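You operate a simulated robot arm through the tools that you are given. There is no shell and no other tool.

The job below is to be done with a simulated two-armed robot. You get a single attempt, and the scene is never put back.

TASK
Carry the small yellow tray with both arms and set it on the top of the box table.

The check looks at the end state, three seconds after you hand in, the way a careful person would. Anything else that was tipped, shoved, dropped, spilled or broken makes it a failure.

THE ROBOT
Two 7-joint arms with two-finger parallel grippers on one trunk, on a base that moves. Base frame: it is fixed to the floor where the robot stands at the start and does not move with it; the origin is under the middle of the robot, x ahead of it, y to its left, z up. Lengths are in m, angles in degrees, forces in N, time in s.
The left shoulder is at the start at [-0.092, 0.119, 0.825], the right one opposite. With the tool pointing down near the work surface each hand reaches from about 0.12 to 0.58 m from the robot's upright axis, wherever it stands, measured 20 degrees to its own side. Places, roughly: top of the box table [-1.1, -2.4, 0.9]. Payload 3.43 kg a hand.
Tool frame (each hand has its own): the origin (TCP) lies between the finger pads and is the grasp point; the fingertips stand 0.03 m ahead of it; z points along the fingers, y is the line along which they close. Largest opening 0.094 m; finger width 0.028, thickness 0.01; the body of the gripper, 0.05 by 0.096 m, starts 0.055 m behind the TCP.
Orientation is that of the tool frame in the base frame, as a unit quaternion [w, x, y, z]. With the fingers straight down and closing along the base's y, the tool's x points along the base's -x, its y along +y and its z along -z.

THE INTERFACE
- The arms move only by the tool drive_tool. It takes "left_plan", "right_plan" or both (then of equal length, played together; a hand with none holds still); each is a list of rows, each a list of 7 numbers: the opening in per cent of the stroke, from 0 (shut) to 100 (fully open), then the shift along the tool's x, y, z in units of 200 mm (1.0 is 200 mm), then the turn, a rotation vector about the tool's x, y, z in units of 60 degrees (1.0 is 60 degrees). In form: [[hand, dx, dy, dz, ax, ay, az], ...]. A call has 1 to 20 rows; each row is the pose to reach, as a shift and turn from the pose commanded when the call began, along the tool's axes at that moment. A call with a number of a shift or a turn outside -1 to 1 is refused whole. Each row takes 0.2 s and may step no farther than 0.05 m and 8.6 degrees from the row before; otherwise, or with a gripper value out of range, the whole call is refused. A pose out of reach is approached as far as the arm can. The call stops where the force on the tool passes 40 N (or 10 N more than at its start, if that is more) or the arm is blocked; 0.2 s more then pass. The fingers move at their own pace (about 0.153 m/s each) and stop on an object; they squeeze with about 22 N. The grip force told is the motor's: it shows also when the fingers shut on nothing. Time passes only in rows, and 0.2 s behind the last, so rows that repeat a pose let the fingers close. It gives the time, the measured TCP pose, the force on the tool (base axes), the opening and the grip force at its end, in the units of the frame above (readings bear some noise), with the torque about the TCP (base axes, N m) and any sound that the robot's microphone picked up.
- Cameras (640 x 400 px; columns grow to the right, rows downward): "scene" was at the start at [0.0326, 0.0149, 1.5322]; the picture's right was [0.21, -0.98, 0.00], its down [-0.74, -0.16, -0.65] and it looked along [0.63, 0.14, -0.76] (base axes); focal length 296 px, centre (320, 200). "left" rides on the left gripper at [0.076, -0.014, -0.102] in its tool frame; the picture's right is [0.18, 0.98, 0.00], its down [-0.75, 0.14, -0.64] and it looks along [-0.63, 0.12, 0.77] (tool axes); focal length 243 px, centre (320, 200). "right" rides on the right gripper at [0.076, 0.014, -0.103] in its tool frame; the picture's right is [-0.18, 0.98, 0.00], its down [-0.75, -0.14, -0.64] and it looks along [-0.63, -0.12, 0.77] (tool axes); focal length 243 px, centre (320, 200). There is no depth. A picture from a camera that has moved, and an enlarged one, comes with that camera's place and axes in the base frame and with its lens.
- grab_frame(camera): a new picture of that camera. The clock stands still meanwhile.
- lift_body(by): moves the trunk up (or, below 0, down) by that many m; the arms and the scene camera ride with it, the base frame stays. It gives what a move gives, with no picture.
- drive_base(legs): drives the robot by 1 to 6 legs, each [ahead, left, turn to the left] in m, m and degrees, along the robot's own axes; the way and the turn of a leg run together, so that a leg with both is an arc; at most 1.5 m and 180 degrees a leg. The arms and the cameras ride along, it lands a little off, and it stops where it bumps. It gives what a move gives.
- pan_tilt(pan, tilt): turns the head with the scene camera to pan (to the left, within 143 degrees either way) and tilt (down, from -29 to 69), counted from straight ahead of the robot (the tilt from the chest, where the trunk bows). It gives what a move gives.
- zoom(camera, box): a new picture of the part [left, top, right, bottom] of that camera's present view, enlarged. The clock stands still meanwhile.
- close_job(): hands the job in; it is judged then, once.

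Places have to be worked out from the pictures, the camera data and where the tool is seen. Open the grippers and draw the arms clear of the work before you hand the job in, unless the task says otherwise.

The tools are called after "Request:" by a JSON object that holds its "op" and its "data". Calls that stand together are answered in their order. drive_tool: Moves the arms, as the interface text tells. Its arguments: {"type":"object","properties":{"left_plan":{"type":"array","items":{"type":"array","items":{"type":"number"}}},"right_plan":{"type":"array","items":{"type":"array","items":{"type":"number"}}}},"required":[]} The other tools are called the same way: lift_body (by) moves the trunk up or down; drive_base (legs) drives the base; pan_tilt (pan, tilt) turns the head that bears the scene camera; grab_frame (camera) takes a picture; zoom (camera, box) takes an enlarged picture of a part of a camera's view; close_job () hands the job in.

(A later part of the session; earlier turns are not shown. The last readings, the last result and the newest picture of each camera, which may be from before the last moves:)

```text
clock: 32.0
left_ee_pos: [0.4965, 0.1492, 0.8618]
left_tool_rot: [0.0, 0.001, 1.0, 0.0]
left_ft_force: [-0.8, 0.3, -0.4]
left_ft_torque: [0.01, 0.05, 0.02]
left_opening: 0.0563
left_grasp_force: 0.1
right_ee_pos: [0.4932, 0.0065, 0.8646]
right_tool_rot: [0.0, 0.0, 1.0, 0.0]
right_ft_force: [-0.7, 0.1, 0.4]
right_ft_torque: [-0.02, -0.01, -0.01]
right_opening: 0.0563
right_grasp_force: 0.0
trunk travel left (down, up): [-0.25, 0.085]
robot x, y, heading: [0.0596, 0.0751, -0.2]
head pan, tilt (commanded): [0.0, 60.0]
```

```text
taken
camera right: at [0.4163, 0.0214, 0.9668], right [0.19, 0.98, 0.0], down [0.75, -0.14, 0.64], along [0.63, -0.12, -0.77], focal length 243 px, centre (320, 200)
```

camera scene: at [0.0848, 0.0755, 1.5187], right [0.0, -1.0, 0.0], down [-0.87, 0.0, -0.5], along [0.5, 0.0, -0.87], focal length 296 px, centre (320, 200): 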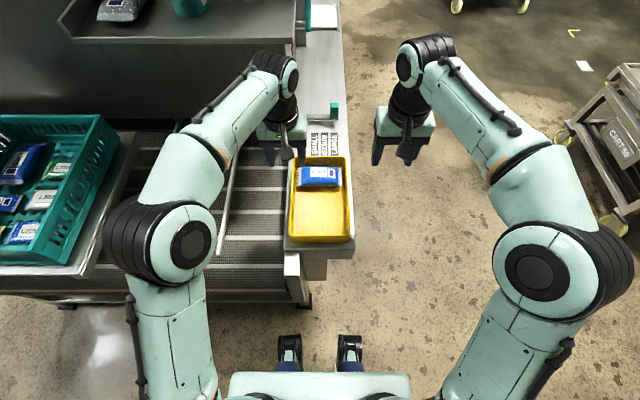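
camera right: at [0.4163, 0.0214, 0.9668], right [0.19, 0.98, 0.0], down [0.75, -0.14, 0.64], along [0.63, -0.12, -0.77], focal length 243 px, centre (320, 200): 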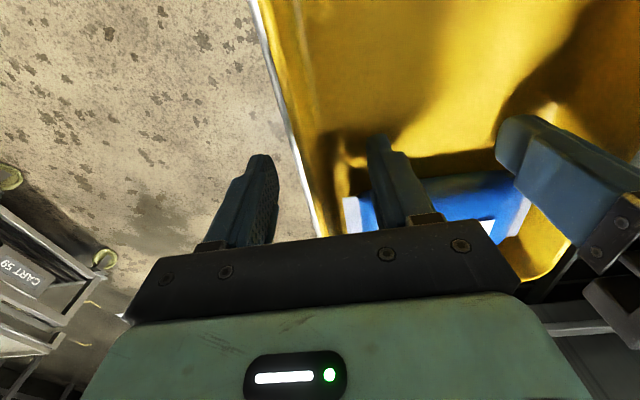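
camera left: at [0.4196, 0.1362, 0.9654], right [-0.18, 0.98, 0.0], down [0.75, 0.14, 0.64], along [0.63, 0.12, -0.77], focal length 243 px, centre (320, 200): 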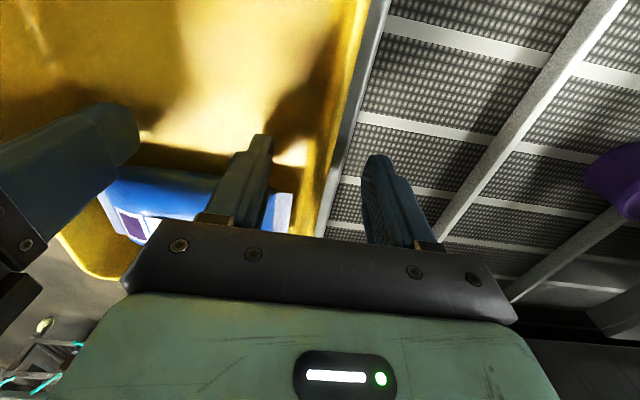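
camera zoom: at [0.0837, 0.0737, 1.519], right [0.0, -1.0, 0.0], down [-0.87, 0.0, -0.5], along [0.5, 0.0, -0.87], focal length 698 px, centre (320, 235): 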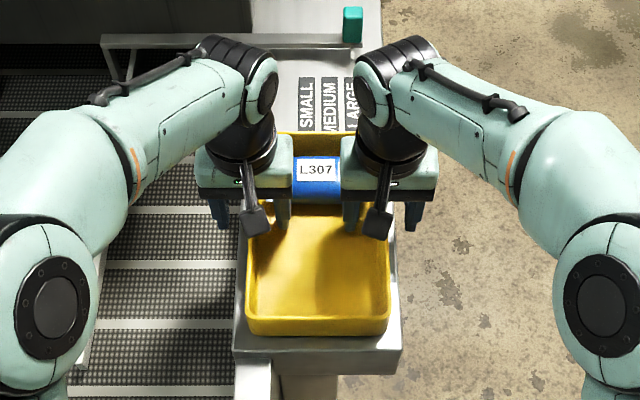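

Fingers straddle both walls with no contact force. I close both grippers together in steps.

Request:
{"op": "drive_tool", "data": {"left_plan": [[45, 0, 0, 0, 0, 0, 0], [30, 0, 0, 0, 0, 0, 0], [20, 0, 0, 0, 0, 0, 0], [12, 0, 0, 0, 0, 0, 0], [6, 0, 0, 0, 0, 0, 0], [0, 0, 0, 0, 0, 0, 0], [0, 0, 0, 0, 0, 0, 0], [0, 0, 0, 0, 0, 0, 0]], "right_plan": [[45, 0, 0, 0, 0, 0, 0], [30, 0, 0, 0, 0, 0, 0], [20, 0, 0, 0, 0, 0, 0], [12, 0, 0, 0, 0, 0, 0], [6, 0, 0, 0, 0, 0, 0], [0, 0, 0, 0, 0, 0, 0], [0, 0, 0, 0, 0, 0, 0], [0, 0, 0, 0, 0, 0, 0]]}}

Request:
{"op": "grab_frame", "data": {"camera": "scene"}}

Request:
{"op": "grab_frame", "data": {"camera": "left"}}

Request:
{"op": "grab_frame", "data": {"camera": "right"}}

```text
clock: 33.8
left_ee_pos: [0.4976, 0.1503, 0.863]
left_tool_rot: [0.0, 0.001, 1.0, 0.0]
left_ft_force: [-0.3, 9.3, 0.6]
left_ft_torque: [-0.04, 0.03, -0.06]
left_opening: 0.009
left_grasp_force: 21.9
right_ee_pos: [0.4925, 0.0041, 0.8645]
right_tool_rot: [-0.001, 0.001, 1.0, -0.001]
right_ft_force: [0.3, -9.6, 1.2]
right_ft_torque: [0.02, 0.02, 0.04]
right_opening: 0.0092
right_grasp_force: 21.7
trunk travel left (down, up): [-0.25, 0.085]
robot x, y, heading: [0.0599, 0.0751, -0.1]
head pan, tilt (commanded): [0.0, 60.0]
```

```text
taken
camera scene: at [0.0836, 0.0735, 1.5191], right [0.0, -1.0, 0.0], down [-0.87, 0.0, -0.5], along [0.5, 0.0, -0.87], focal length 296 px, centre (320, 200)
```

scene: 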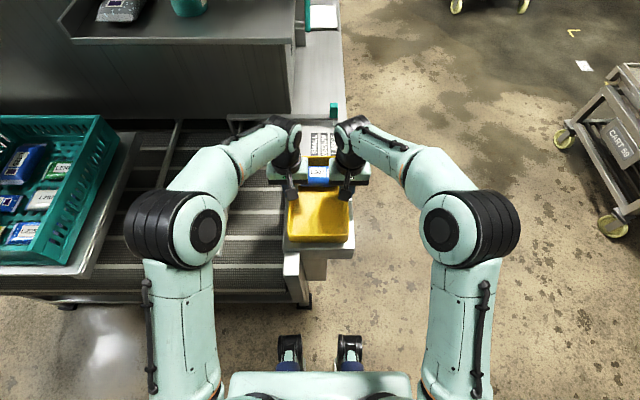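

```text
taken
camera left: at [0.4196, 0.1367, 0.9656], right [-0.18, 0.98, 0.0], down [0.75, 0.14, 0.64], along [0.63, 0.12, -0.77], focal length 243 px, centre (320, 200)
```

left: 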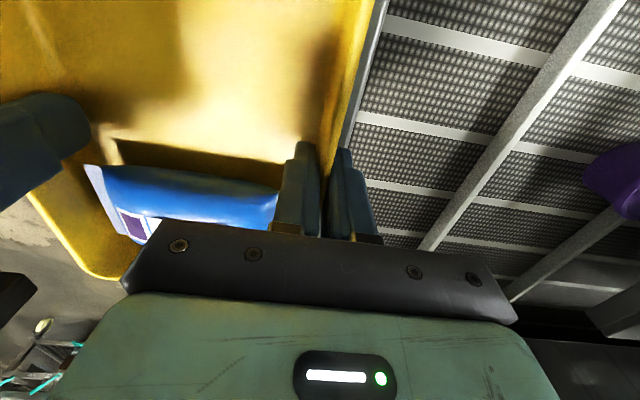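

```text
taken
camera right: at [0.4165, 0.0207, 0.967], right [0.19, 0.98, 0.0], down [0.75, -0.14, 0.64], along [0.63, -0.12, -0.77], focal length 243 px, centre (320, 200)
```

right: 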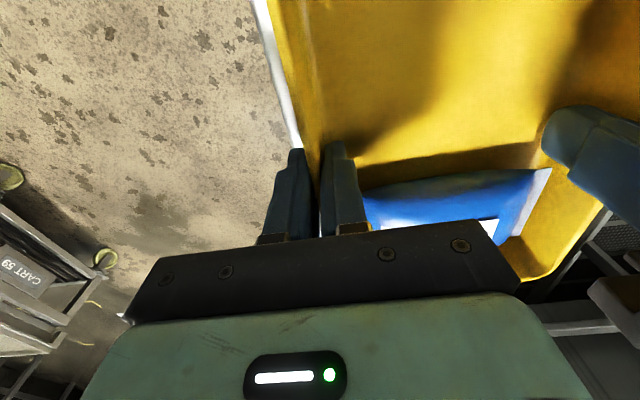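

Both walls are gripped (9 mm thick, ~22 N each), with about 9 N pulling each hand outwards, so I relax each hand outwards by 1 mm and lift slowly by 4 cm.

Request:
{"op": "drive_tool", "data": {"left_plan": [[0, 0, 0.005, 0, 0, 0, 0], [0, 0, 0.005, -0.03, 0, 0, 0], [0, 0, 0.005, -0.07, 0, 0, 0], [0, 0, 0.005, -0.11, 0, 0, 0], [0, 0, 0.005, -0.15, 0, 0, 0], [0, 0, 0.005, -0.2, 0, 0, 0], [0, 0, 0.005, -0.2, 0, 0, 0]], "right_plan": [[0, 0, -0.005, 0, 0, 0, 0], [0, 0, -0.005, -0.03, 0, 0, 0], [0, 0, -0.005, -0.07, 0, 0, 0], [0, 0, -0.005, -0.11, 0, 0, 0], [0, 0, -0.005, -0.15, 0, 0, 0], [0, 0, -0.005, -0.2, 0, 0, 0], [0, 0, -0.005, -0.2, 0, 0, 0]]}}

Request:
{"op": "grab_frame", "data": {"camera": "scene"}}

Request:
{"op": "zoom", "data": {"camera": "scene", "box": [240, 100, 400, 270]}}

```text
clock: 35.4
left_ee_pos: [0.4959, 0.1499, 0.9039]
left_tool_rot: [0.001, 0.002, 1.0, 0.001]
left_ft_force: [-0.4, 4.1, -0.9]
left_ft_torque: [0.06, 0.15, -0.07]
left_opening: 0.0092
left_grasp_force: 21.9
right_ee_pos: [0.4929, 0.0046, 0.9037]
right_tool_rot: [-0.001, 0.0, 1.0, 0.0]
right_ft_force: [1.5, -4.9, -1.1]
right_ft_torque: [0.04, -0.11, -0.08]
right_opening: 0.0089
right_grasp_force: 22.0
trunk travel left (down, up): [-0.25, 0.085]
robot x, y, heading: [0.0618, 0.0748, 0.1]
head pan, tilt (commanded): [0.0, 60.0]
```

```text
taken
camera scene: at [0.084, 0.0737, 1.519], right [0.0, -1.0, 0.0], down [-0.87, 0.0, -0.5], along [0.5, 0.0, -0.87], focal length 296 px, centre (320, 200)
```

scene: 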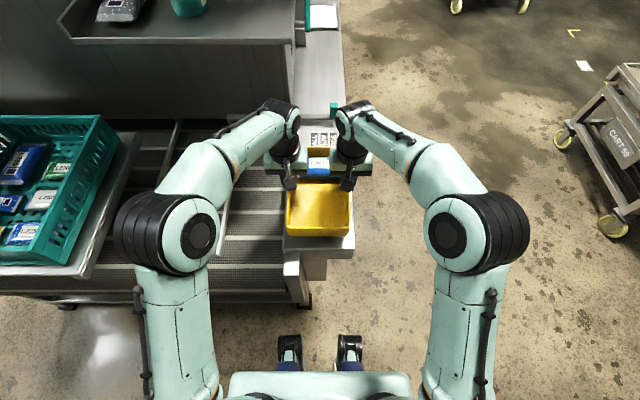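

```text
2.35 times, centred on (320, 185) of scene
camera zoom: at [0.084, 0.0737, 1.519], right [0.0, -1.0, 0.0], down [-0.87, 0.0, -0.5], along [0.5, 0.0, -0.87], focal length 698 px, centre (320, 235)
```

zoom: 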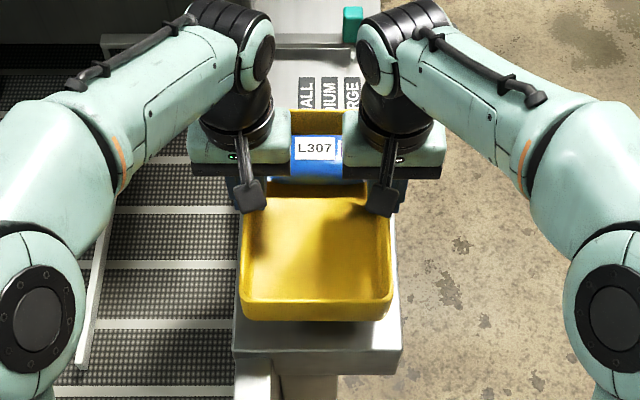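

The tray is up and level, about 1 N per hand. Next I raise the trunk by its remaining 0.085 m so both hands rise together.

Request:
{"op": "lift_body", "data": {"by": 0.085}}

Request:
{"op": "drive_tool", "data": {"left_plan": [[0, 0, 0, -0.05, 0, 0, 0], [0, 0.04, 0, -0.1, 0, 0, 0], [0, 0.1, 0, -0.15, 0, 0, 0], [0, 0.16, 0, -0.2, 0, 0, 0], [0, 0.22, 0, -0.2, 0, 0, 0], [0, 0.28, 0, -0.2, 0, 0, 0], [0, 0.34, 0, -0.2, 0, 0, 0], [0, 0.4, 0, -0.2, 0, 0, 0], [0, 0.4, 0, -0.2, 0, 0, 0]], "right_plan": [[0, 0, 0, -0.05, 0, 0, 0], [0, 0.04, 0, -0.1, 0, 0, 0], [0, 0.1, 0, -0.15, 0, 0, 0], [0, 0.16, 0, -0.2, 0, 0, 0], [0, 0.22, 0, -0.2, 0, 0, 0], [0, 0.28, 0, -0.2, 0, 0, 0], [0, 0.34, 0, -0.2, 0, 0, 0], [0, 0.4, 0, -0.2, 0, 0, 0], [0, 0.4, 0, -0.2, 0, 0, 0]]}}

Request:
{"op": "grab_frame", "data": {"camera": "scene"}}

```text
clock: 36.6
left_ee_pos: [0.4958, 0.1492, 0.9886]
left_tool_rot: [0.0, 0.001, 1.0, 0.0]
left_ft_force: [1.3, 3.3, -2.4]
left_ft_torque: [0.02, -0.1, 0.03]
left_opening: 0.0094
left_grasp_force: 21.5
right_ee_pos: [0.4917, 0.0043, 0.9891]
right_tool_rot: [0.0, 0.001, 1.0, 0.0]
right_ft_force: [-0.8, -3.3, -1.4]
right_ft_torque: [0.05, 0.11, 0.04]
right_opening: 0.0088
right_grasp_force: 22.1
trunk travel left (down, up): [-0.335, 0.0]
robot x, y, heading: [0.0611, 0.0721, 0.2]
head pan, tilt (commanded): [0.0, 60.0]
```

```text
clock: 38.6
left_ee_pos: [0.4169, 0.151, 1.029]
left_tool_rot: [0.0, 0.001, 1.0, 0.0]
left_ft_force: [-0.1, -0.1, -1.0]
left_ft_torque: [0.03, -0.04, 0.02]
left_opening: 0.0091
left_grasp_force: 22.3
right_ee_pos: [0.4125, 0.0062, 1.0289]
right_tool_rot: [-0.001, 0.001, 1.0, 0.001]
right_ft_force: [-0.1, -0.4, -0.7]
right_ft_torque: [0.02, 0.02, -0.02]
right_opening: 0.0091
right_grasp_force: 22.0
trunk travel left (down, up): [-0.335, 0.0]
robot x, y, heading: [0.0629, 0.0728, 0.2]
head pan, tilt (commanded): [0.0, 60.0]
```

```text
taken
camera scene: at [0.0833, 0.0737, 1.6089], right [0.0, -1.0, 0.0], down [-0.87, 0.0, -0.5], along [0.5, 0.0, -0.87], focal length 296 px, centre (320, 200)
```

scene: 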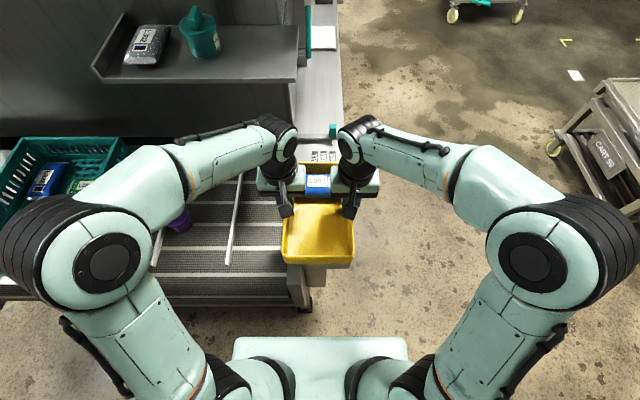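

Tray is held at z≈1.03, pulled in toward the robot. I now strafe right 0.97 m out of the conveyor area along the clear aisle, then check the surroundings.

Request:
{"op": "drive_base", "data": {"legs": [[0, -0.5, 0], [0, -0.47, 0]]}}

Request:
{"op": "grab_frame", "data": {"camera": "scene"}}

Request:
{"op": "pan_tilt", "data": {"pan": -60, "tilt": 40}}

Request:
{"op": "grab_frame", "data": {"camera": "scene"}}

Request:
{"op": "pan_tilt", "data": {"pan": -125, "tilt": 40}}

Request:
{"op": "grab_frame", "data": {"camera": "scene"}}

```text
clock: 47.7
left_ee_pos: [0.4146, -0.814, 1.0297]
left_tool_rot: [0.0, -0.002, 1.0, -0.001]
left_ft_force: [-0.5, -10.6, -1.3]
left_ft_torque: [0.08, 0.04, -0.02]
left_opening: 0.0092
left_grasp_force: 21.9
right_ee_pos: [0.411, -0.9588, 1.0281]
right_tool_rot: [-0.002, 0.0, 1.0, 0.001]
right_ft_force: [0.3, 11.4, -0.5]
right_ft_torque: [0.0, -0.02, 0.0]
right_opening: 0.0093
right_grasp_force: 21.9
trunk travel left (down, up): [-0.335, 0.0]
robot x, y, heading: [0.0633, -0.8899, 0.3]
head pan, tilt (commanded): [0.0, 60.0]
```

```text
taken
camera scene: at [0.0818, -0.8927, 1.6088], right [0.0, -1.0, 0.0], down [-0.87, 0.0, -0.5], along [0.5, 0.0, -0.87], focal length 296 px, centre (320, 200)
```

scene: 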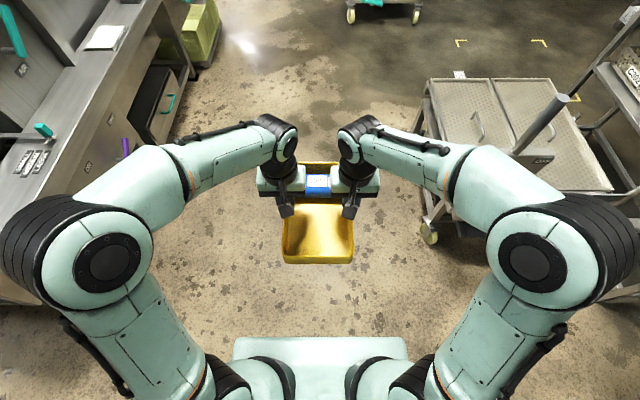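

```text
clock: 49.0
left_ee_pos: [0.4154, -0.8145, 1.0295]
left_tool_rot: [0.001, -0.001, 1.0, 0.0]
left_ft_force: [0.1, -1.4, -1.9]
left_ft_torque: [0.0, 0.04, 0.0]
left_opening: 0.0091
left_grasp_force: 22.2
right_ee_pos: [0.4111, -0.9587, 1.0299]
right_tool_rot: [0.0, -0.001, 1.0, 0.0]
right_ft_force: [0.3, 0.2, -0.1]
right_ft_torque: [0.04, -0.04, 0.0]
right_opening: 0.0092
right_grasp_force: 21.8
trunk travel left (down, up): [-0.335, 0.0]
robot x, y, heading: [0.0582, -0.8906, 0.3]
head pan, tilt (commanded): [-60.0, 40.0]
```

```text
taken
camera scene: at [0.0579, -0.9663, 1.6356], right [-0.86, -0.5, 0.0], down [-0.32, 0.56, -0.77], along [0.38, -0.66, -0.64], focal length 296 px, centre (320, 200)
```

scene: 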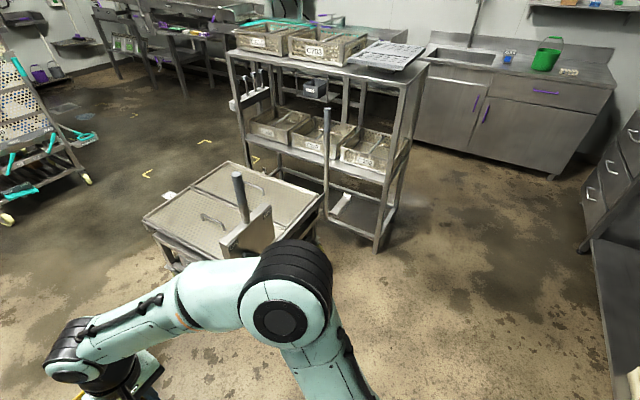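

```text
clock: 50.4
left_ee_pos: [0.4146, -0.8153, 1.0294]
left_tool_rot: [0.0, 0.0, 1.0, 0.0]
left_ft_force: [-0.3, -0.3, -2.2]
left_ft_torque: [0.05, 0.02, 0.0]
left_opening: 0.009
left_grasp_force: 21.6
right_ee_pos: [0.4109, -0.9588, 1.0291]
right_tool_rot: [-0.002, -0.001, 1.0, 0.0]
right_ft_force: [0.2, 1.6, -0.8]
right_ft_torque: [0.03, 0.02, -0.02]
right_opening: 0.0092
right_grasp_force: 21.6
trunk travel left (down, up): [-0.335, 0.0]
robot x, y, heading: [0.0555, -0.8972, 0.1]
head pan, tilt (commanded): [-125.0, 40.0]
```

```text
taken
camera scene: at [-0.0333, -0.9627, 1.6356], right [-0.82, 0.57, 0.0], down [0.37, 0.53, -0.77], along [-0.44, -0.63, -0.64], focal length 296 px, centre (320, 200)
```

scene: 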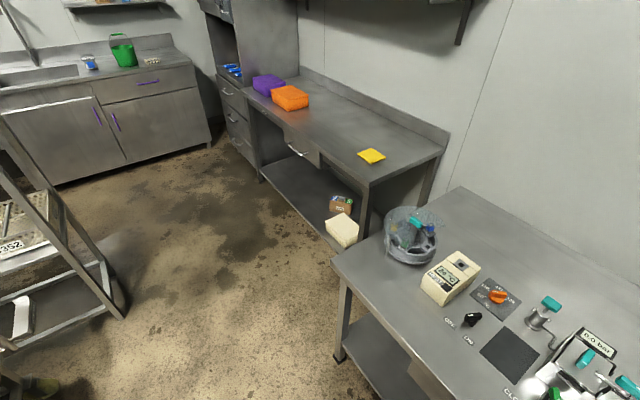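

Everything is clear: the bench front is at x≈-0.40 ending near y≈-1.42, the cart's corner is near (0.72, -1.45), and the rack leg near (0.40, -2.42). I drive ahead 0.19 m to get turning room, then turn right in three 60° legs to face the table side.

Request:
{"op": "drive_base", "data": {"legs": [[0.19, 0, 0], [0, 0, -60], [0, 0, -60], [0, 0, -60]]}}

Request:
{"op": "pan_tilt", "data": {"pan": 0, "tilt": 55}}

Request:
{"op": "grab_frame", "data": {"camera": "scene"}}

Request:
{"op": "pan_tilt", "data": {"pan": 60, "tilt": 35}}

Request:
{"op": "grab_frame", "data": {"camera": "scene"}}

```text
clock: 59.8
left_ee_pos: [-0.1029, -0.973, 1.0276]
left_tool_rot: [0.0, 1.0, 0.009, 0.0]
left_ft_force: [0.8, 1.6, -2.0]
left_ft_torque: [-0.08, 0.0, 0.02]
left_opening: 0.0092
left_grasp_force: 21.6
right_ee_pos: [-0.1014, -0.8291, 1.0297]
right_tool_rot: [0.0, 1.0, 0.008, 0.001]
right_ft_force: [-0.2, -1.8, -0.7]
right_ft_torque: [0.0, 0.01, -0.01]
right_opening: 0.0089
right_grasp_force: 21.7
trunk travel left (down, up): [-0.335, 0.0]
robot x, y, heading: [0.255, -0.8905, -179.1]
head pan, tilt (commanded): [-125.0, 40.0]
```

```text
clock: 61.9
left_ee_pos: [-0.1024, -0.9739, 1.0291]
left_tool_rot: [0.001, 1.0, 0.009, 0.0]
left_ft_force: [0.7, 0.3, -2.0]
left_ft_torque: [-0.02, -0.04, 0.02]
left_opening: 0.0091
left_grasp_force: 22.3
right_ee_pos: [-0.1013, -0.8286, 1.0294]
right_tool_rot: [0.0, 1.0, 0.008, 0.001]
right_ft_force: [-0.5, 0.4, -1.0]
right_ft_torque: [-0.06, 0.01, -0.01]
right_opening: 0.0093
right_grasp_force: 21.8
trunk travel left (down, up): [-0.335, 0.0]
robot x, y, heading: [0.251, -0.893, -179.1]
head pan, tilt (commanded): [0.0, 55.0]
```

```text
taken
camera scene: at [0.2251, -0.8926, 1.6149], right [-0.02, 1.0, 0.0], down [0.82, 0.01, -0.57], along [-0.57, -0.01, -0.82], focal length 296 px, centre (320, 200)
```

scene: 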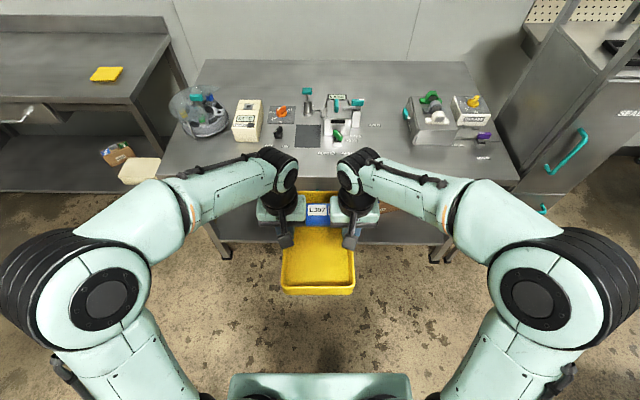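

```text
clock: 63.2
left_ee_pos: [-0.1027, -0.9741, 1.031]
left_tool_rot: [0.001, 1.0, 0.008, 0.0]
left_ft_force: [-0.6, -0.5, -2.0]
left_ft_torque: [-0.05, 0.01, -0.01]
left_opening: 0.0095
left_grasp_force: 21.8
right_ee_pos: [-0.1023, -0.8282, 1.029]
right_tool_rot: [0.0, 1.0, 0.009, 0.001]
right_ft_force: [-0.1, -0.8, -1.3]
right_ft_torque: [-0.03, -0.01, 0.0]
right_opening: 0.0092
right_grasp_force: 22.1
trunk travel left (down, up): [-0.335, 0.0]
robot x, y, heading: [0.255, -0.891, -178.9]
head pan, tilt (commanded): [60.0, 35.0]
```

```text
taken
camera scene: at [0.2544, -0.9684, 1.6431], right [-0.87, 0.48, 0.0], down [0.28, 0.5, -0.82], along [-0.4, -0.72, -0.57], focal length 296 px, centre (320, 200)
```

scene: 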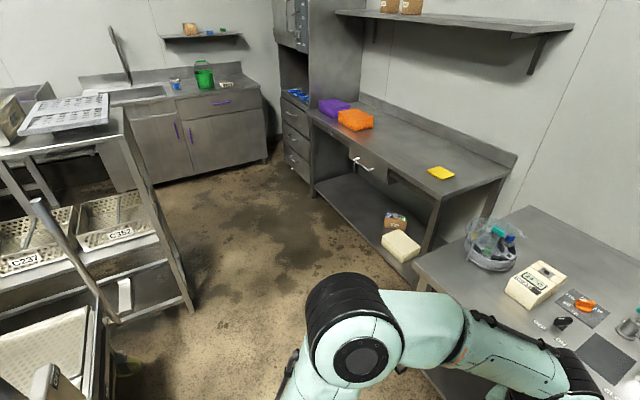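

The robot is at (0.254, -0.892), heading ≈ -179°, tray stable. I correct the last degree and strafe towards the table with the tray well clear of the bench.

Request:
{"op": "drive_base", "data": {"legs": [[0, 0, -1], [0.08, 0.4, 0], [0, 0.4, 0]]}}

Request:
{"op": "pan_tilt", "data": {"pan": 45, "tilt": 40}}

Request:
{"op": "grab_frame", "data": {"camera": "scene"}}

Request:
{"op": "pan_tilt", "data": {"pan": 125, "tilt": 45}}

Request:
{"op": "grab_frame", "data": {"camera": "scene"}}

```text
clock: 71.2
left_ee_pos: [-0.1806, -1.7679, 1.029]
left_tool_rot: [0.001, 1.0, 0.001, 0.0]
left_ft_force: [-0.4, 0.6, -1.8]
left_ft_torque: [-0.03, -0.02, -0.02]
left_opening: 0.0095
left_grasp_force: 22.2
right_ee_pos: [-0.1772, -1.6239, 1.03]
right_tool_rot: [0.001, 1.0, 0.001, 0.001]
right_ft_force: [-0.1, 0.6, -0.6]
right_ft_torque: [0.0, 0.0, -0.02]
right_opening: 0.0089
right_grasp_force: 22.1
trunk travel left (down, up): [-0.335, 0.0]
robot x, y, heading: [0.177, -1.6914, -179.8]
head pan, tilt (commanded): [60.0, 35.0]
```

```text
clock: 72.0
left_ee_pos: [-0.1803, -1.7698, 1.0296]
left_tool_rot: [0.0, 1.0, 0.001, 0.001]
left_ft_force: [-0.8, -1.2, -2.7]
left_ft_torque: [-0.03, -0.04, 0.03]
left_opening: 0.0093
left_grasp_force: 22.5
right_ee_pos: [-0.1765, -1.6237, 1.0294]
right_tool_rot: [0.0, 1.0, 0.002, 0.0]
right_ft_force: [0.4, 0.0, -0.9]
right_ft_torque: [-0.05, -0.03, 0.0]
right_opening: 0.0092
right_grasp_force: 22.2
trunk travel left (down, up): [-0.335, 0.0]
robot x, y, heading: [0.1755, -1.6901, -179.9]
head pan, tilt (commanded): [45.0, 40.0]
```

```text
taken
camera scene: at [0.1602, -1.7523, 1.6356], right [-0.71, 0.7, 0.0], down [0.45, 0.46, -0.77], along [-0.54, -0.54, -0.64], focal length 296 px, centre (320, 200)
```

scene: 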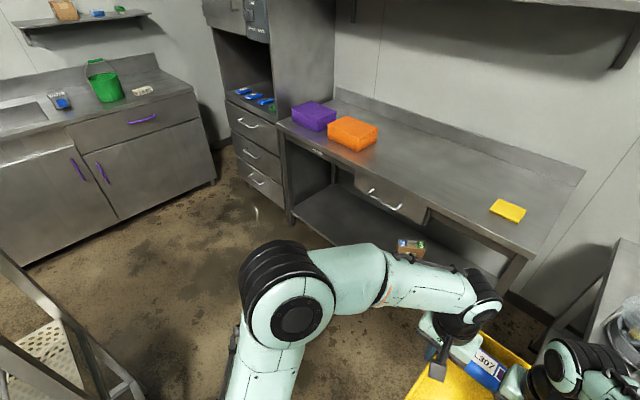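

```text
clock: 73.5
left_ee_pos: [-0.1797, -1.7685, 1.0296]
left_tool_rot: [0.0, 1.0, 0.001, 0.0]
left_ft_force: [0.7, -0.3, -1.5]
left_ft_torque: [-0.03, -0.02, 0.01]
left_opening: 0.0091
left_grasp_force: 22.0
right_ee_pos: [-0.1776, -1.6223, 1.0293]
right_tool_rot: [0.001, 1.0, 0.001, 0.001]
right_ft_force: [0.4, -1.1, -0.8]
right_ft_torque: [0.0, -0.01, -0.04]
right_opening: 0.0095
right_grasp_force: 22.3
trunk travel left (down, up): [-0.335, 0.0]
robot x, y, heading: [0.1767, -1.6944, -179.7]
head pan, tilt (commanded): [125.0, 45.0]
```

```text
taken
camera scene: at [0.2668, -1.7585, 1.6283], right [-0.82, -0.58, 0.0], down [-0.41, 0.58, -0.71], along [0.41, -0.58, -0.71], focal length 296 px, centre (320, 200)
```

scene: 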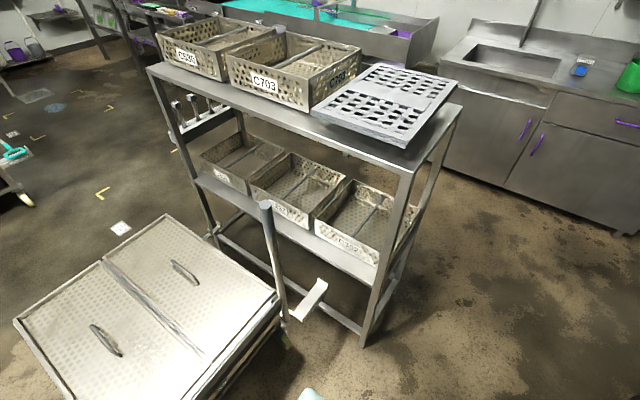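

I zoom on the table from here to refine its edge, height and the free space.

Request:
{"op": "pan_tilt", "data": {"pan": 30, "tilt": 35}}

Request:
{"op": "grab_frame", "data": {"camera": "scene"}}

Request:
{"op": "zoom", "data": {"camera": "scene", "box": [160, 80, 480, 280]}}

```text
clock: 75.2
left_ee_pos: [-0.1804, -1.7693, 1.0296]
left_tool_rot: [0.0, 1.0, 0.002, 0.0]
left_ft_force: [-0.2, -0.3, -1.4]
left_ft_torque: [-0.01, 0.0, 0.0]
left_opening: 0.0089
left_grasp_force: 22.0
right_ee_pos: [-0.1772, -1.6239, 1.0298]
right_tool_rot: [0.0, 1.0, 0.002, 0.0]
right_ft_force: [-0.2, 0.0, -1.0]
right_ft_torque: [-0.05, -0.03, -0.05]
right_opening: 0.0091
right_grasp_force: 22.3
trunk travel left (down, up): [-0.335, 0.0]
robot x, y, heading: [0.1753, -1.6905, -179.7]
head pan, tilt (commanded): [30.0, 35.0]
```

```text
taken
camera scene: at [0.1439, -1.7363, 1.6431], right [-0.5, 0.86, 0.0], down [0.5, 0.29, -0.82], along [-0.71, -0.41, -0.57], focal length 296 px, centre (320, 200)
```

scene: 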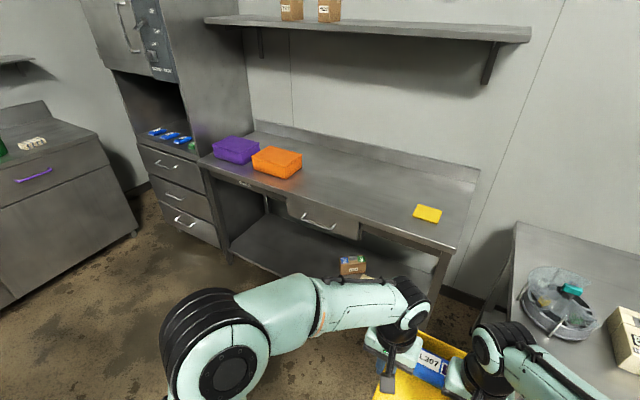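

```text
2.00 times, centred on (320, 180) of scene
camera zoom: at [0.1439, -1.7363, 1.6431], right [-0.5, 0.86, 0.0], down [0.5, 0.29, -0.82], along [-0.71, -0.41, -0.57], focal length 593 px, centre (320, 240)
```

zoom: 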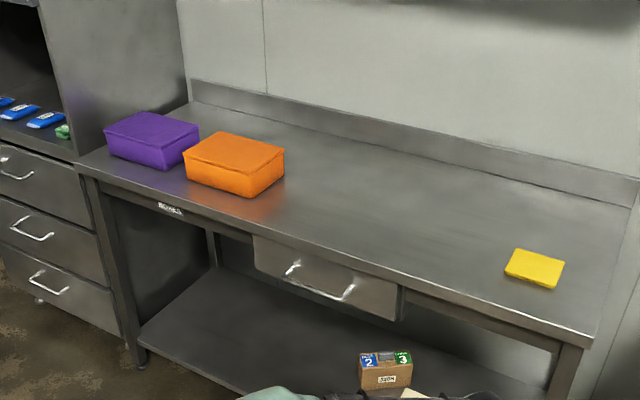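

From several views the free strip on the table is y≈-1.90 (yellow pad) to y≈-2.48 (orange box), with the front edge near x≈-0.77. I drive diagonally to about (-0.25, -2.19), stopping with the tray just short of the table.

Request:
{"op": "drive_base", "data": {"legs": [[0.2, 0.25, 0], [0.22, 0.246, 0]]}}

Request:
{"op": "pan_tilt", "data": {"pan": 0, "tilt": 50}}

Request:
{"op": "grab_frame", "data": {"camera": "scene"}}

Request:
{"op": "grab_frame", "data": {"camera": "left"}}

Request:
{"op": "grab_frame", "data": {"camera": "right"}}

```text
clock: 80.4
left_ee_pos: [-0.5922, -2.2712, 1.0285]
left_tool_rot: [0.0, 1.0, 0.002, 0.0]
left_ft_force: [-0.2, -0.3, -1.7]
left_ft_torque: [0.0, -0.02, -0.03]
left_opening: 0.0089
left_grasp_force: 21.9
right_ee_pos: [-0.5885, -2.1267, 1.0289]
right_tool_rot: [0.0, 1.0, 0.004, 0.0]
right_ft_force: [-0.1, -0.3, -0.6]
right_ft_torque: [-0.01, -0.02, -0.04]
right_opening: 0.009
right_grasp_force: 21.7
trunk travel left (down, up): [-0.335, 0.0]
robot x, y, heading: [-0.2396, -2.1945, -179.5]
head pan, tilt (commanded): [30.0, 35.0]
```

```text
clock: 81.4
left_ee_pos: [-0.5917, -2.2719, 1.0304]
left_tool_rot: [0.0, 1.0, 0.002, 0.0]
left_ft_force: [-0.4, 0.1, -1.1]
left_ft_torque: [-0.05, -0.02, 0.01]
left_opening: 0.009
left_grasp_force: 21.7
right_ee_pos: [-0.5892, -2.1253, 1.0309]
right_tool_rot: [0.0, 1.0, 0.003, 0.001]
right_ft_force: [1.1, 0.3, -0.8]
right_ft_torque: [-0.02, 0.01, 0.01]
right_opening: 0.0088
right_grasp_force: 22.3
trunk travel left (down, up): [-0.335, 0.0]
robot x, y, heading: [-0.239, -2.1896, -179.6]
head pan, tilt (commanded): [0.0, 50.0]
```

```text
taken
camera scene: at [-0.2689, -2.1938, 1.6214], right [-0.01, 1.0, 0.0], down [0.77, 0.01, -0.64], along [-0.64, 0.0, -0.77], focal length 296 px, centre (320, 200)
```

scene: 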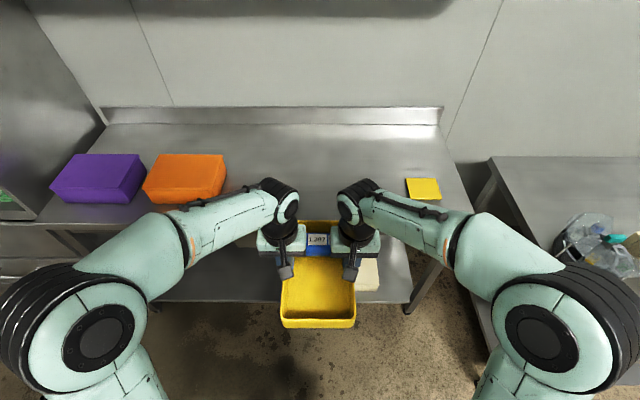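

```text
taken
camera left: at [-0.5165, -2.2555, 1.132], right [0.19, -0.98, 0.0], down [-0.75, -0.15, 0.64], along [-0.63, -0.12, -0.77], focal length 243 px, centre (320, 200)
```

left: 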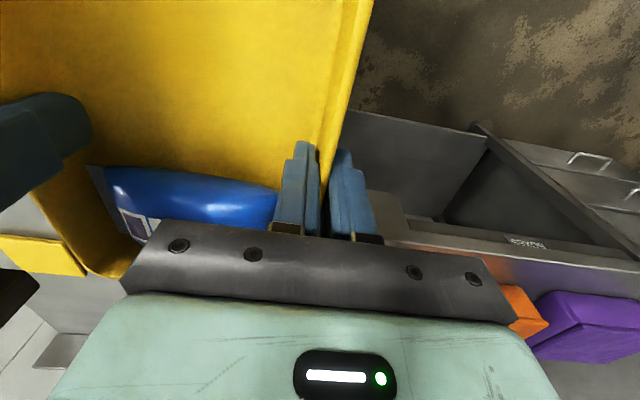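

```text
taken
camera right: at [-0.5137, -2.139, 1.1323], right [-0.18, -0.98, 0.0], down [-0.76, 0.14, 0.64], along [-0.63, 0.11, -0.77], focal length 243 px, centre (320, 200)
```

right: 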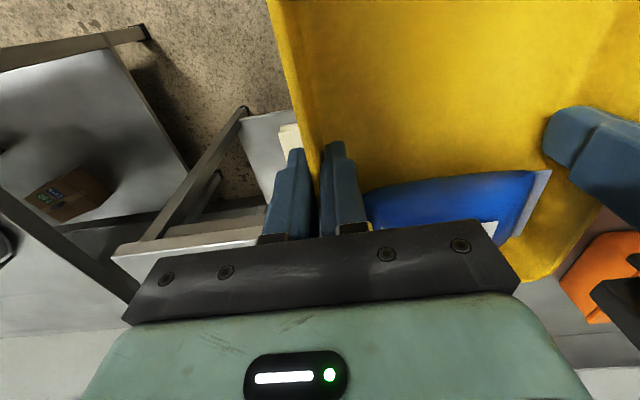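

The tray is just short of the table, in line with the free patch. I zoom the scene view on the table top and edge to triangulate its height.

Request:
{"op": "zoom", "data": {"camera": "scene", "box": [370, 140, 530, 240]}}

Request:
{"op": "zoom", "data": {"camera": "scene", "box": [30, 130, 270, 280]}}

Request:
{"op": "zoom", "data": {"camera": "left", "box": [340, 100, 640, 290]}}

```text
4.00 times, centred on (450, 190) of scene
camera zoom: at [-0.2689, -2.1938, 1.6214], right [-0.01, 1.0, 0.0], down [0.77, 0.01, -0.64], along [-0.64, 0.0, -0.77], focal length 1186 px, centre (-200, 240)
```

zoom: 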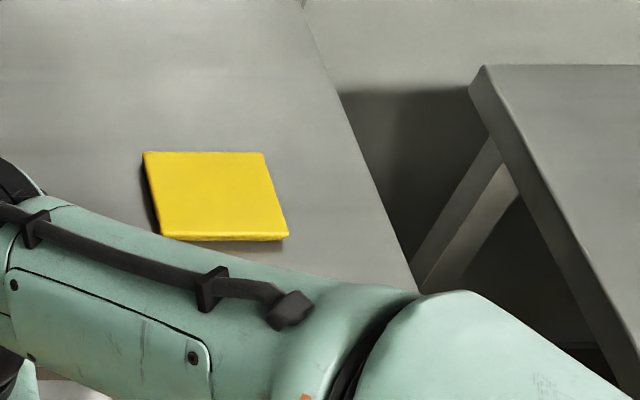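

```text
2.67 times, centred on (150, 205) of scene
camera zoom: at [-0.2689, -2.1938, 1.6214], right [-0.01, 1.0, 0.0], down [0.77, 0.01, -0.64], along [-0.64, 0.0, -0.77], focal length 791 px, centre (773, 187)
```

zoom: 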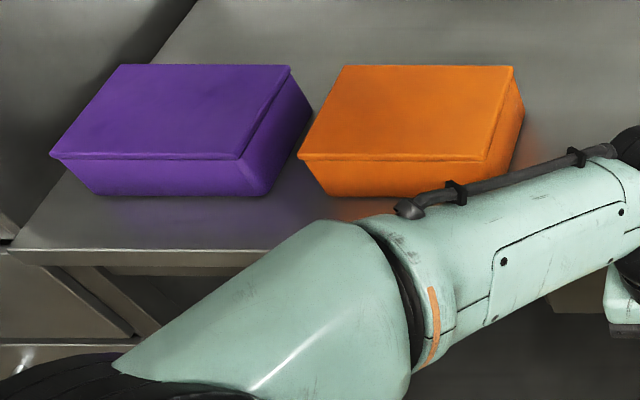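

```text
2.11 times, centred on (490, 195) of left
camera zoom: at [-0.5165, -2.2555, 1.132], right [0.19, -0.98, 0.0], down [-0.75, -0.15, 0.64], along [-0.63, -0.12, -0.77], focal length 511 px, centre (-38, 210)
```

zoom: 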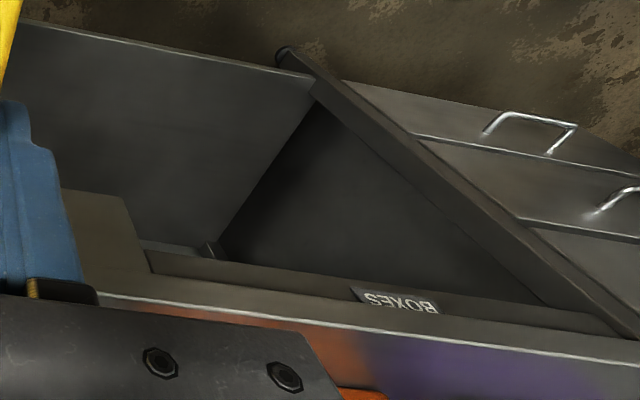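

The label on the drawer front reads "BOXES", confirming the table; combining views puts its top near z≈0.855 and front edge near x≈-0.81, with free space y≈-1.90…-2.54. I extend both arms 0.12 m forward together (tray bottom ≈0.98), then look.

Request:
{"op": "drive_tool", "data": {"left_plan": [[0, -0.06, 0, 0, 0, 0, 0], [0, -0.14, 0, 0, 0, 0, 0], [0, -0.22, 0, 0, 0, 0, 0], [0, -0.3, 0, 0, 0, 0, 0], [0, -0.38, 0, 0, 0, 0, 0], [0, -0.46, 0, 0, 0, 0, 0], [0, -0.54, 0, 0, 0, 0, 0], [0, -0.6, 0, 0, 0, 0, 0], [0, -0.6, 0, 0, 0, 0, 0]], "right_plan": [[0, -0.06, 0, 0, 0, 0, 0], [0, -0.14, 0, 0, 0, 0, 0], [0, -0.22, 0, 0, 0, 0, 0], [0, -0.3, 0, 0, 0, 0, 0], [0, -0.38, 0, 0, 0, 0, 0], [0, -0.46, 0, 0, 0, 0, 0], [0, -0.54, 0, 0, 0, 0, 0], [0, -0.6, 0, 0, 0, 0, 0], [0, -0.6, 0, 0, 0, 0, 0]]}}

Request:
{"op": "grab_frame", "data": {"camera": "scene"}}

```text
clock: 83.4
left_ee_pos: [-0.712, -2.2724, 1.0288]
left_tool_rot: [0.0, 1.0, 0.005, 0.0]
left_ft_force: [-1.3, -1.0, -1.9]
left_ft_torque: [-0.03, -0.07, 0.07]
left_opening: 0.0094
left_grasp_force: 22.5
right_ee_pos: [-0.7103, -2.1268, 1.0287]
right_tool_rot: [0.0, 1.0, 0.004, 0.0]
right_ft_force: [1.4, 2.6, 0.2]
right_ft_torque: [-0.04, 0.08, 0.09]
right_opening: 0.0088
right_grasp_force: 21.8
trunk travel left (down, up): [-0.335, 0.0]
robot x, y, heading: [-0.2381, -2.194, -179.5]
head pan, tilt (commanded): [0.0, 50.0]
```

```text
taken
camera scene: at [-0.2686, -2.1937, 1.6214], right [-0.01, 1.0, 0.0], down [0.77, 0.01, -0.64], along [-0.64, 0.0, -0.77], focal length 296 px, centre (320, 200)
```

scene: 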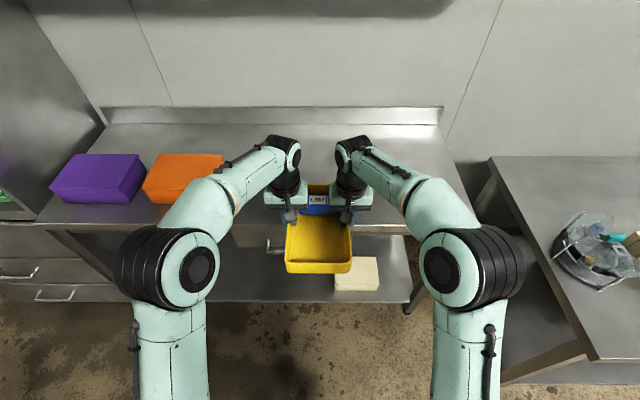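

Clear view: the tray hangs level just over the front edge. I strafe right 0.10 m to keep the left elbow away from the orange box, then drive ahead 0.267 m so the tray comes over the table.

Request:
{"op": "drive_base", "data": {"legs": [[0, -0.1, 0], [0.15, 0, 0]]}}

Request:
{"op": "grab_frame", "data": {"camera": "scene"}}

Request:
{"op": "grab_frame", "data": {"camera": "left"}}

Request:
{"op": "grab_frame", "data": {"camera": "right"}}

```text
clock: 85.9
left_ee_pos: [-0.8619, -2.1734, 1.0287]
left_tool_rot: [0.0, 1.0, 0.004, 0.0]
left_ft_force: [-0.5, -5.1, -1.8]
left_ft_torque: [-0.01, -0.02, 0.08]
left_opening: 0.0091
left_grasp_force: 22.1
right_ee_pos: [-0.8597, -2.029, 1.0288]
right_tool_rot: [0.001, 1.0, 0.004, 0.002]
right_ft_force: [1.0, 5.6, -0.6]
right_ft_torque: [-0.02, -0.01, 0.04]
right_opening: 0.0092
right_grasp_force: 22.3
trunk travel left (down, up): [-0.335, 0.0]
robot x, y, heading: [-0.3858, -2.0943, -179.6]
head pan, tilt (commanded): [0.0, 50.0]
```

```text
taken
camera scene: at [-0.4187, -2.0937, 1.6211], right [-0.01, 1.0, 0.0], down [0.77, 0.01, -0.64], along [-0.64, -0.01, -0.77], focal length 296 px, centre (320, 200)
```

scene: 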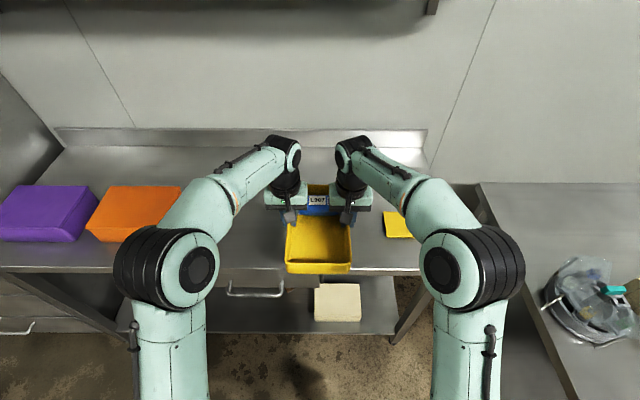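

```text
taken
camera left: at [-0.7861, -2.1572, 1.1316], right [0.19, -0.98, 0.0], down [-0.75, -0.15, 0.64], along [-0.63, -0.12, -0.77], focal length 243 px, centre (320, 200)
```

left: 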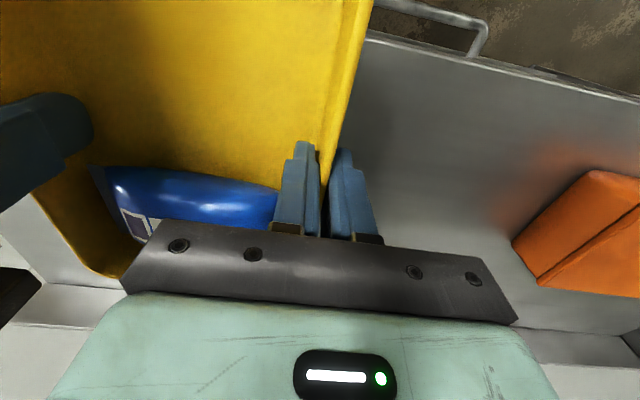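

```text
taken
camera right: at [-0.7837, -2.0408, 1.1313], right [-0.18, -0.98, 0.0], down [-0.76, 0.13, 0.64], along [-0.63, 0.11, -0.77], focal length 243 px, centre (320, 200)
```

right: 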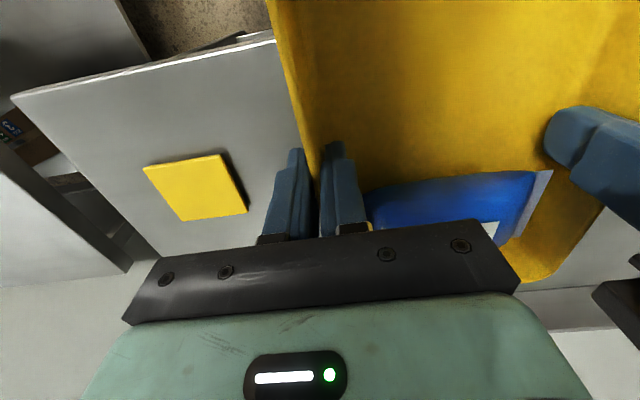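

The two left-wrist views fix the table's front edge at x≈-0.803 and its top at z≈0.86; the pad stays at y>-1.895, clear of the tray's right side. I drive the last 0.117 m ahead.

Request:
{"op": "drive_base", "data": {"legs": [[0.117, 0, 0]]}}

Request:
{"op": "grab_frame", "data": {"camera": "scene"}}

Request:
{"op": "grab_frame", "data": {"camera": "left"}}

Request:
{"op": "grab_frame", "data": {"camera": "right"}}

```text
clock: 87.1
left_ee_pos: [-0.978, -2.1746, 1.0294]
left_tool_rot: [0.0, 1.0, 0.005, 0.0]
left_ft_force: [-0.1, 0.7, -2.3]
left_ft_torque: [-0.05, -0.04, 0.01]
left_opening: 0.0093
left_grasp_force: 22.7
right_ee_pos: [-0.9756, -2.0293, 1.028]
right_tool_rot: [0.0, 1.0, 0.005, 0.001]
right_ft_force: [1.5, 0.3, -0.7]
right_ft_torque: [-0.06, 0.03, 0.06]
right_opening: 0.0093
right_grasp_force: 21.6
trunk travel left (down, up): [-0.335, 0.0]
robot x, y, heading: [-0.5005, -2.0964, -179.5]
head pan, tilt (commanded): [0.0, 50.0]
```

```text
taken
camera scene: at [-0.5344, -2.0948, 1.6211], right [-0.01, 1.0, 0.0], down [0.77, 0.01, -0.64], along [-0.64, -0.01, -0.77], focal length 296 px, centre (320, 200)
```

scene: 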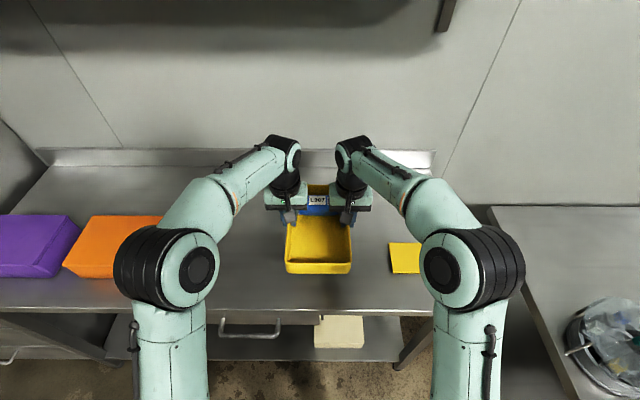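

```text
taken
camera left: at [-0.9016, -2.1586, 1.1316], right [0.19, -0.98, 0.0], down [-0.75, -0.15, 0.64], along [-0.63, -0.12, -0.77], focal length 243 px, centre (320, 200)
```

left: 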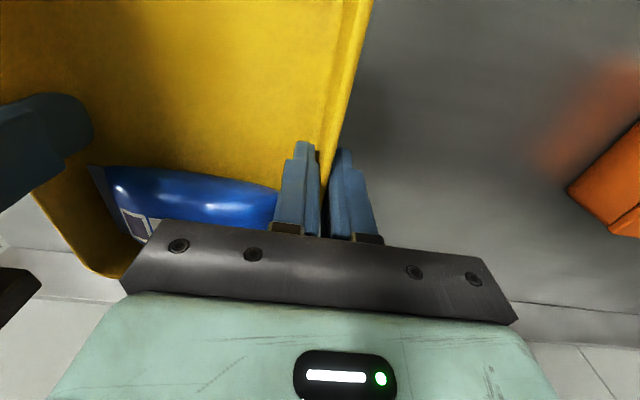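

```text
taken
camera right: at [-0.8993, -2.0422, 1.1314], right [-0.17, -0.98, 0.0], down [-0.76, 0.13, 0.64], along [-0.63, 0.11, -0.77], focal length 243 px, centre (320, 200)
```

right: 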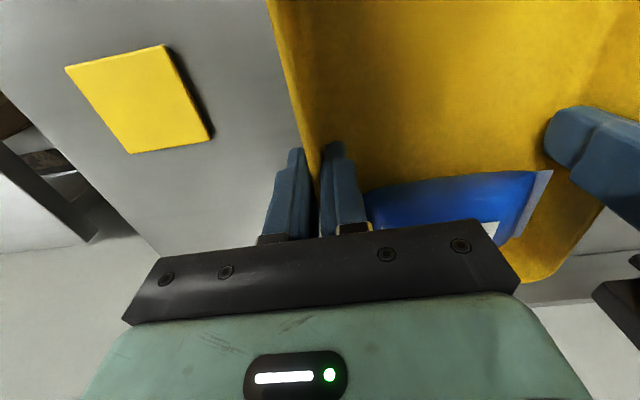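

Pad triangulation again gives a table top near z≈0.865, so the tray should touch at a TCP height of about 0.912. I lower both hands together by 5 cm first.

Request:
{"op": "drive_tool", "data": {"left_plan": [[0, 0, 0, 0.04, 0, 0, 0], [0, 0, 0, 0.09, 0, 0, 0], [0, 0, 0, 0.14, 0, 0, 0], [0, 0, 0, 0.19, 0, 0, 0], [0, 0, 0, 0.23, 0, 0, 0], [0, 0, 0, 0.25, 0, 0, 0], [0, 0, 0, 0.25, 0, 0, 0]], "right_plan": [[0, 0, 0, 0.04, 0, 0, 0], [0, 0, 0, 0.09, 0, 0, 0], [0, 0, 0, 0.14, 0, 0, 0], [0, 0, 0, 0.19, 0, 0, 0], [0, 0, 0, 0.23, 0, 0, 0], [0, 0, 0, 0.25, 0, 0, 0], [0, 0, 0, 0.25, 0, 0, 0]]}}

Request:
{"op": "grab_frame", "data": {"camera": "scene"}}

Request:
{"op": "grab_frame", "data": {"camera": "left"}}

```text
clock: 88.7
left_ee_pos: [-0.9782, -2.1742, 0.9792]
left_tool_rot: [0.0, 1.0, 0.004, 0.001]
left_ft_force: [0.1, 1.8, -2.5]
left_ft_torque: [-0.05, 0.0, 0.03]
left_opening: 0.0089
left_grasp_force: 22.4
right_ee_pos: [-0.9748, -2.0281, 0.9789]
right_tool_rot: [0.0, 1.0, 0.005, 0.002]
right_ft_force: [-0.8, -1.6, -0.2]
right_ft_torque: [-0.08, -0.02, -0.06]
right_opening: 0.0091
right_grasp_force: 21.5
trunk travel left (down, up): [-0.335, 0.0]
robot x, y, heading: [-0.503, -2.0965, -179.3]
head pan, tilt (commanded): [0.0, 50.0]
```

```text
taken
camera scene: at [-0.535, -2.0948, 1.6214], right [-0.01, 1.0, 0.0], down [0.77, 0.01, -0.64], along [-0.64, -0.01, -0.77], focal length 296 px, centre (320, 200)
```

scene: 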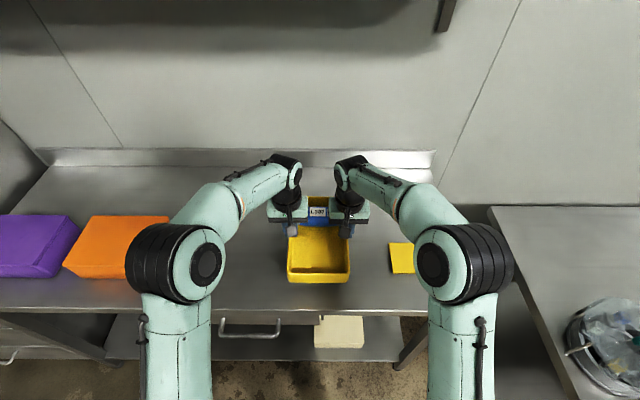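

```text
taken
camera left: at [-0.9023, -2.1586, 1.0822], right [0.19, -0.98, 0.0], down [-0.75, -0.15, 0.64], along [-0.63, -0.12, -0.77], focal length 243 px, centre (320, 200)
```

left: 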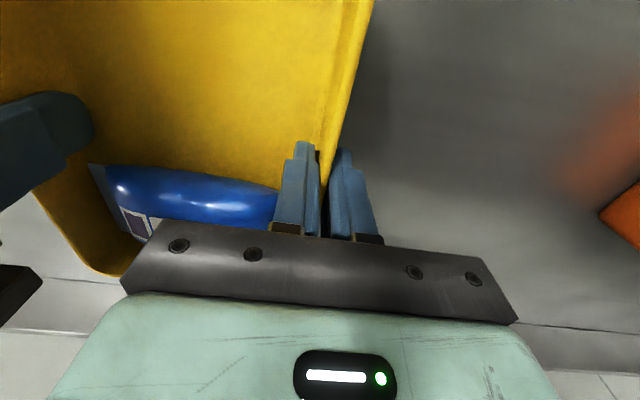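

Still level and free. I lower another 4.5 cm to TCP z≈0.934, just above expected contact.

Request:
{"op": "drive_tool", "data": {"left_plan": [[0, 0, 0, 0.05, 0, 0, 0], [0, 0, 0, 0.1, 0, 0, 0], [0, 0, 0, 0.15, 0, 0, 0], [0, 0, 0, 0.19, 0, 0, 0], [0, 0, 0, 0.225, 0, 0, 0], [0, 0, 0, 0.225, 0, 0, 0]], "right_plan": [[0, 0, 0, 0.05, 0, 0, 0], [0, 0, 0, 0.1, 0, 0, 0], [0, 0, 0, 0.15, 0, 0, 0], [0, 0, 0, 0.19, 0, 0, 0], [0, 0, 0, 0.225, 0, 0, 0], [0, 0, 0, 0.225, 0, 0, 0]]}}

Request:
{"op": "zoom", "data": {"camera": "scene", "box": [240, 180, 400, 340]}}

Request:
{"op": "grab_frame", "data": {"camera": "left"}}

Request:
{"op": "grab_frame", "data": {"camera": "right"}}

```text
clock: 90.1
left_ee_pos: [-0.9779, -2.1751, 0.9349]
left_tool_rot: [0.0, 1.0, 0.005, 0.001]
left_ft_force: [0.4, 1.2, -1.7]
left_ft_torque: [-0.05, 0.07, 0.03]
left_opening: 0.0092
left_grasp_force: 22.2
right_ee_pos: [-0.9749, -2.0292, 0.9339]
right_tool_rot: [0.001, 1.0, 0.005, 0.002]
right_ft_force: [0.1, -1.2, -1.0]
right_ft_torque: [-0.01, -0.09, 0.0]
right_opening: 0.0089
right_grasp_force: 22.1
trunk travel left (down, up): [-0.335, 0.0]
robot x, y, heading: [-0.5011, -2.0927, -179.5]
head pan, tilt (commanded): [0.0, 50.0]
```

```text
2.50 times, centred on (320, 260) of scene
camera zoom: at [-0.5349, -2.0949, 1.6214], right [-0.01, 1.0, 0.0], down [0.77, 0.01, -0.64], along [-0.64, -0.01, -0.77], focal length 741 px, centre (320, 50)
```

zoom: 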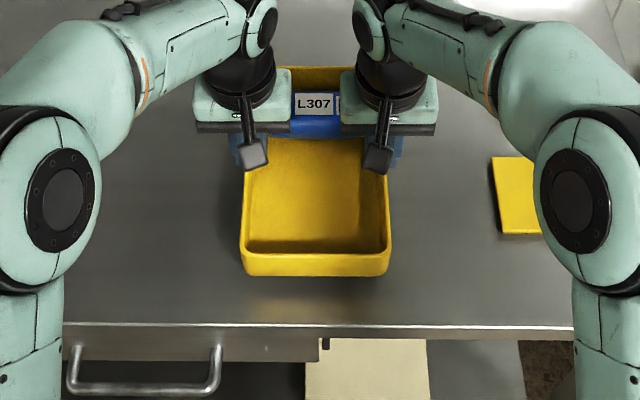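

```text
taken
camera left: at [-0.9021, -2.159, 1.0369], right [0.19, -0.98, 0.0], down [-0.75, -0.15, 0.64], along [-0.63, -0.12, -0.77], focal length 243 px, centre (320, 200)
```

left: 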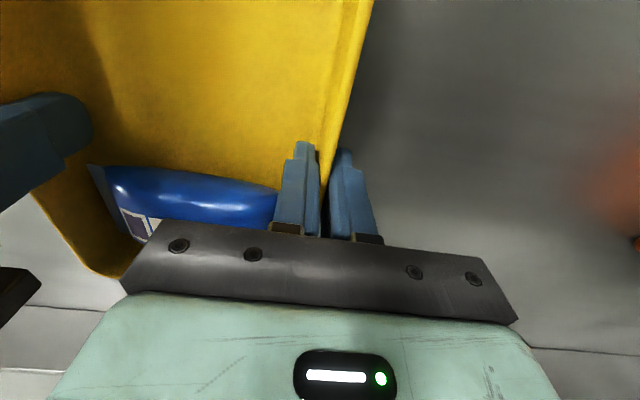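

```text
taken
camera right: at [-0.8997, -2.0426, 1.0366], right [-0.17, -0.98, 0.0], down [-0.76, 0.13, 0.64], along [-0.63, 0.11, -0.77], focal length 243 px, centre (320, 200)
```

right: 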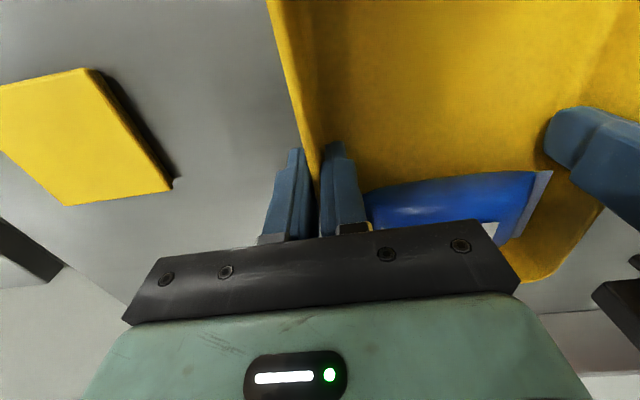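

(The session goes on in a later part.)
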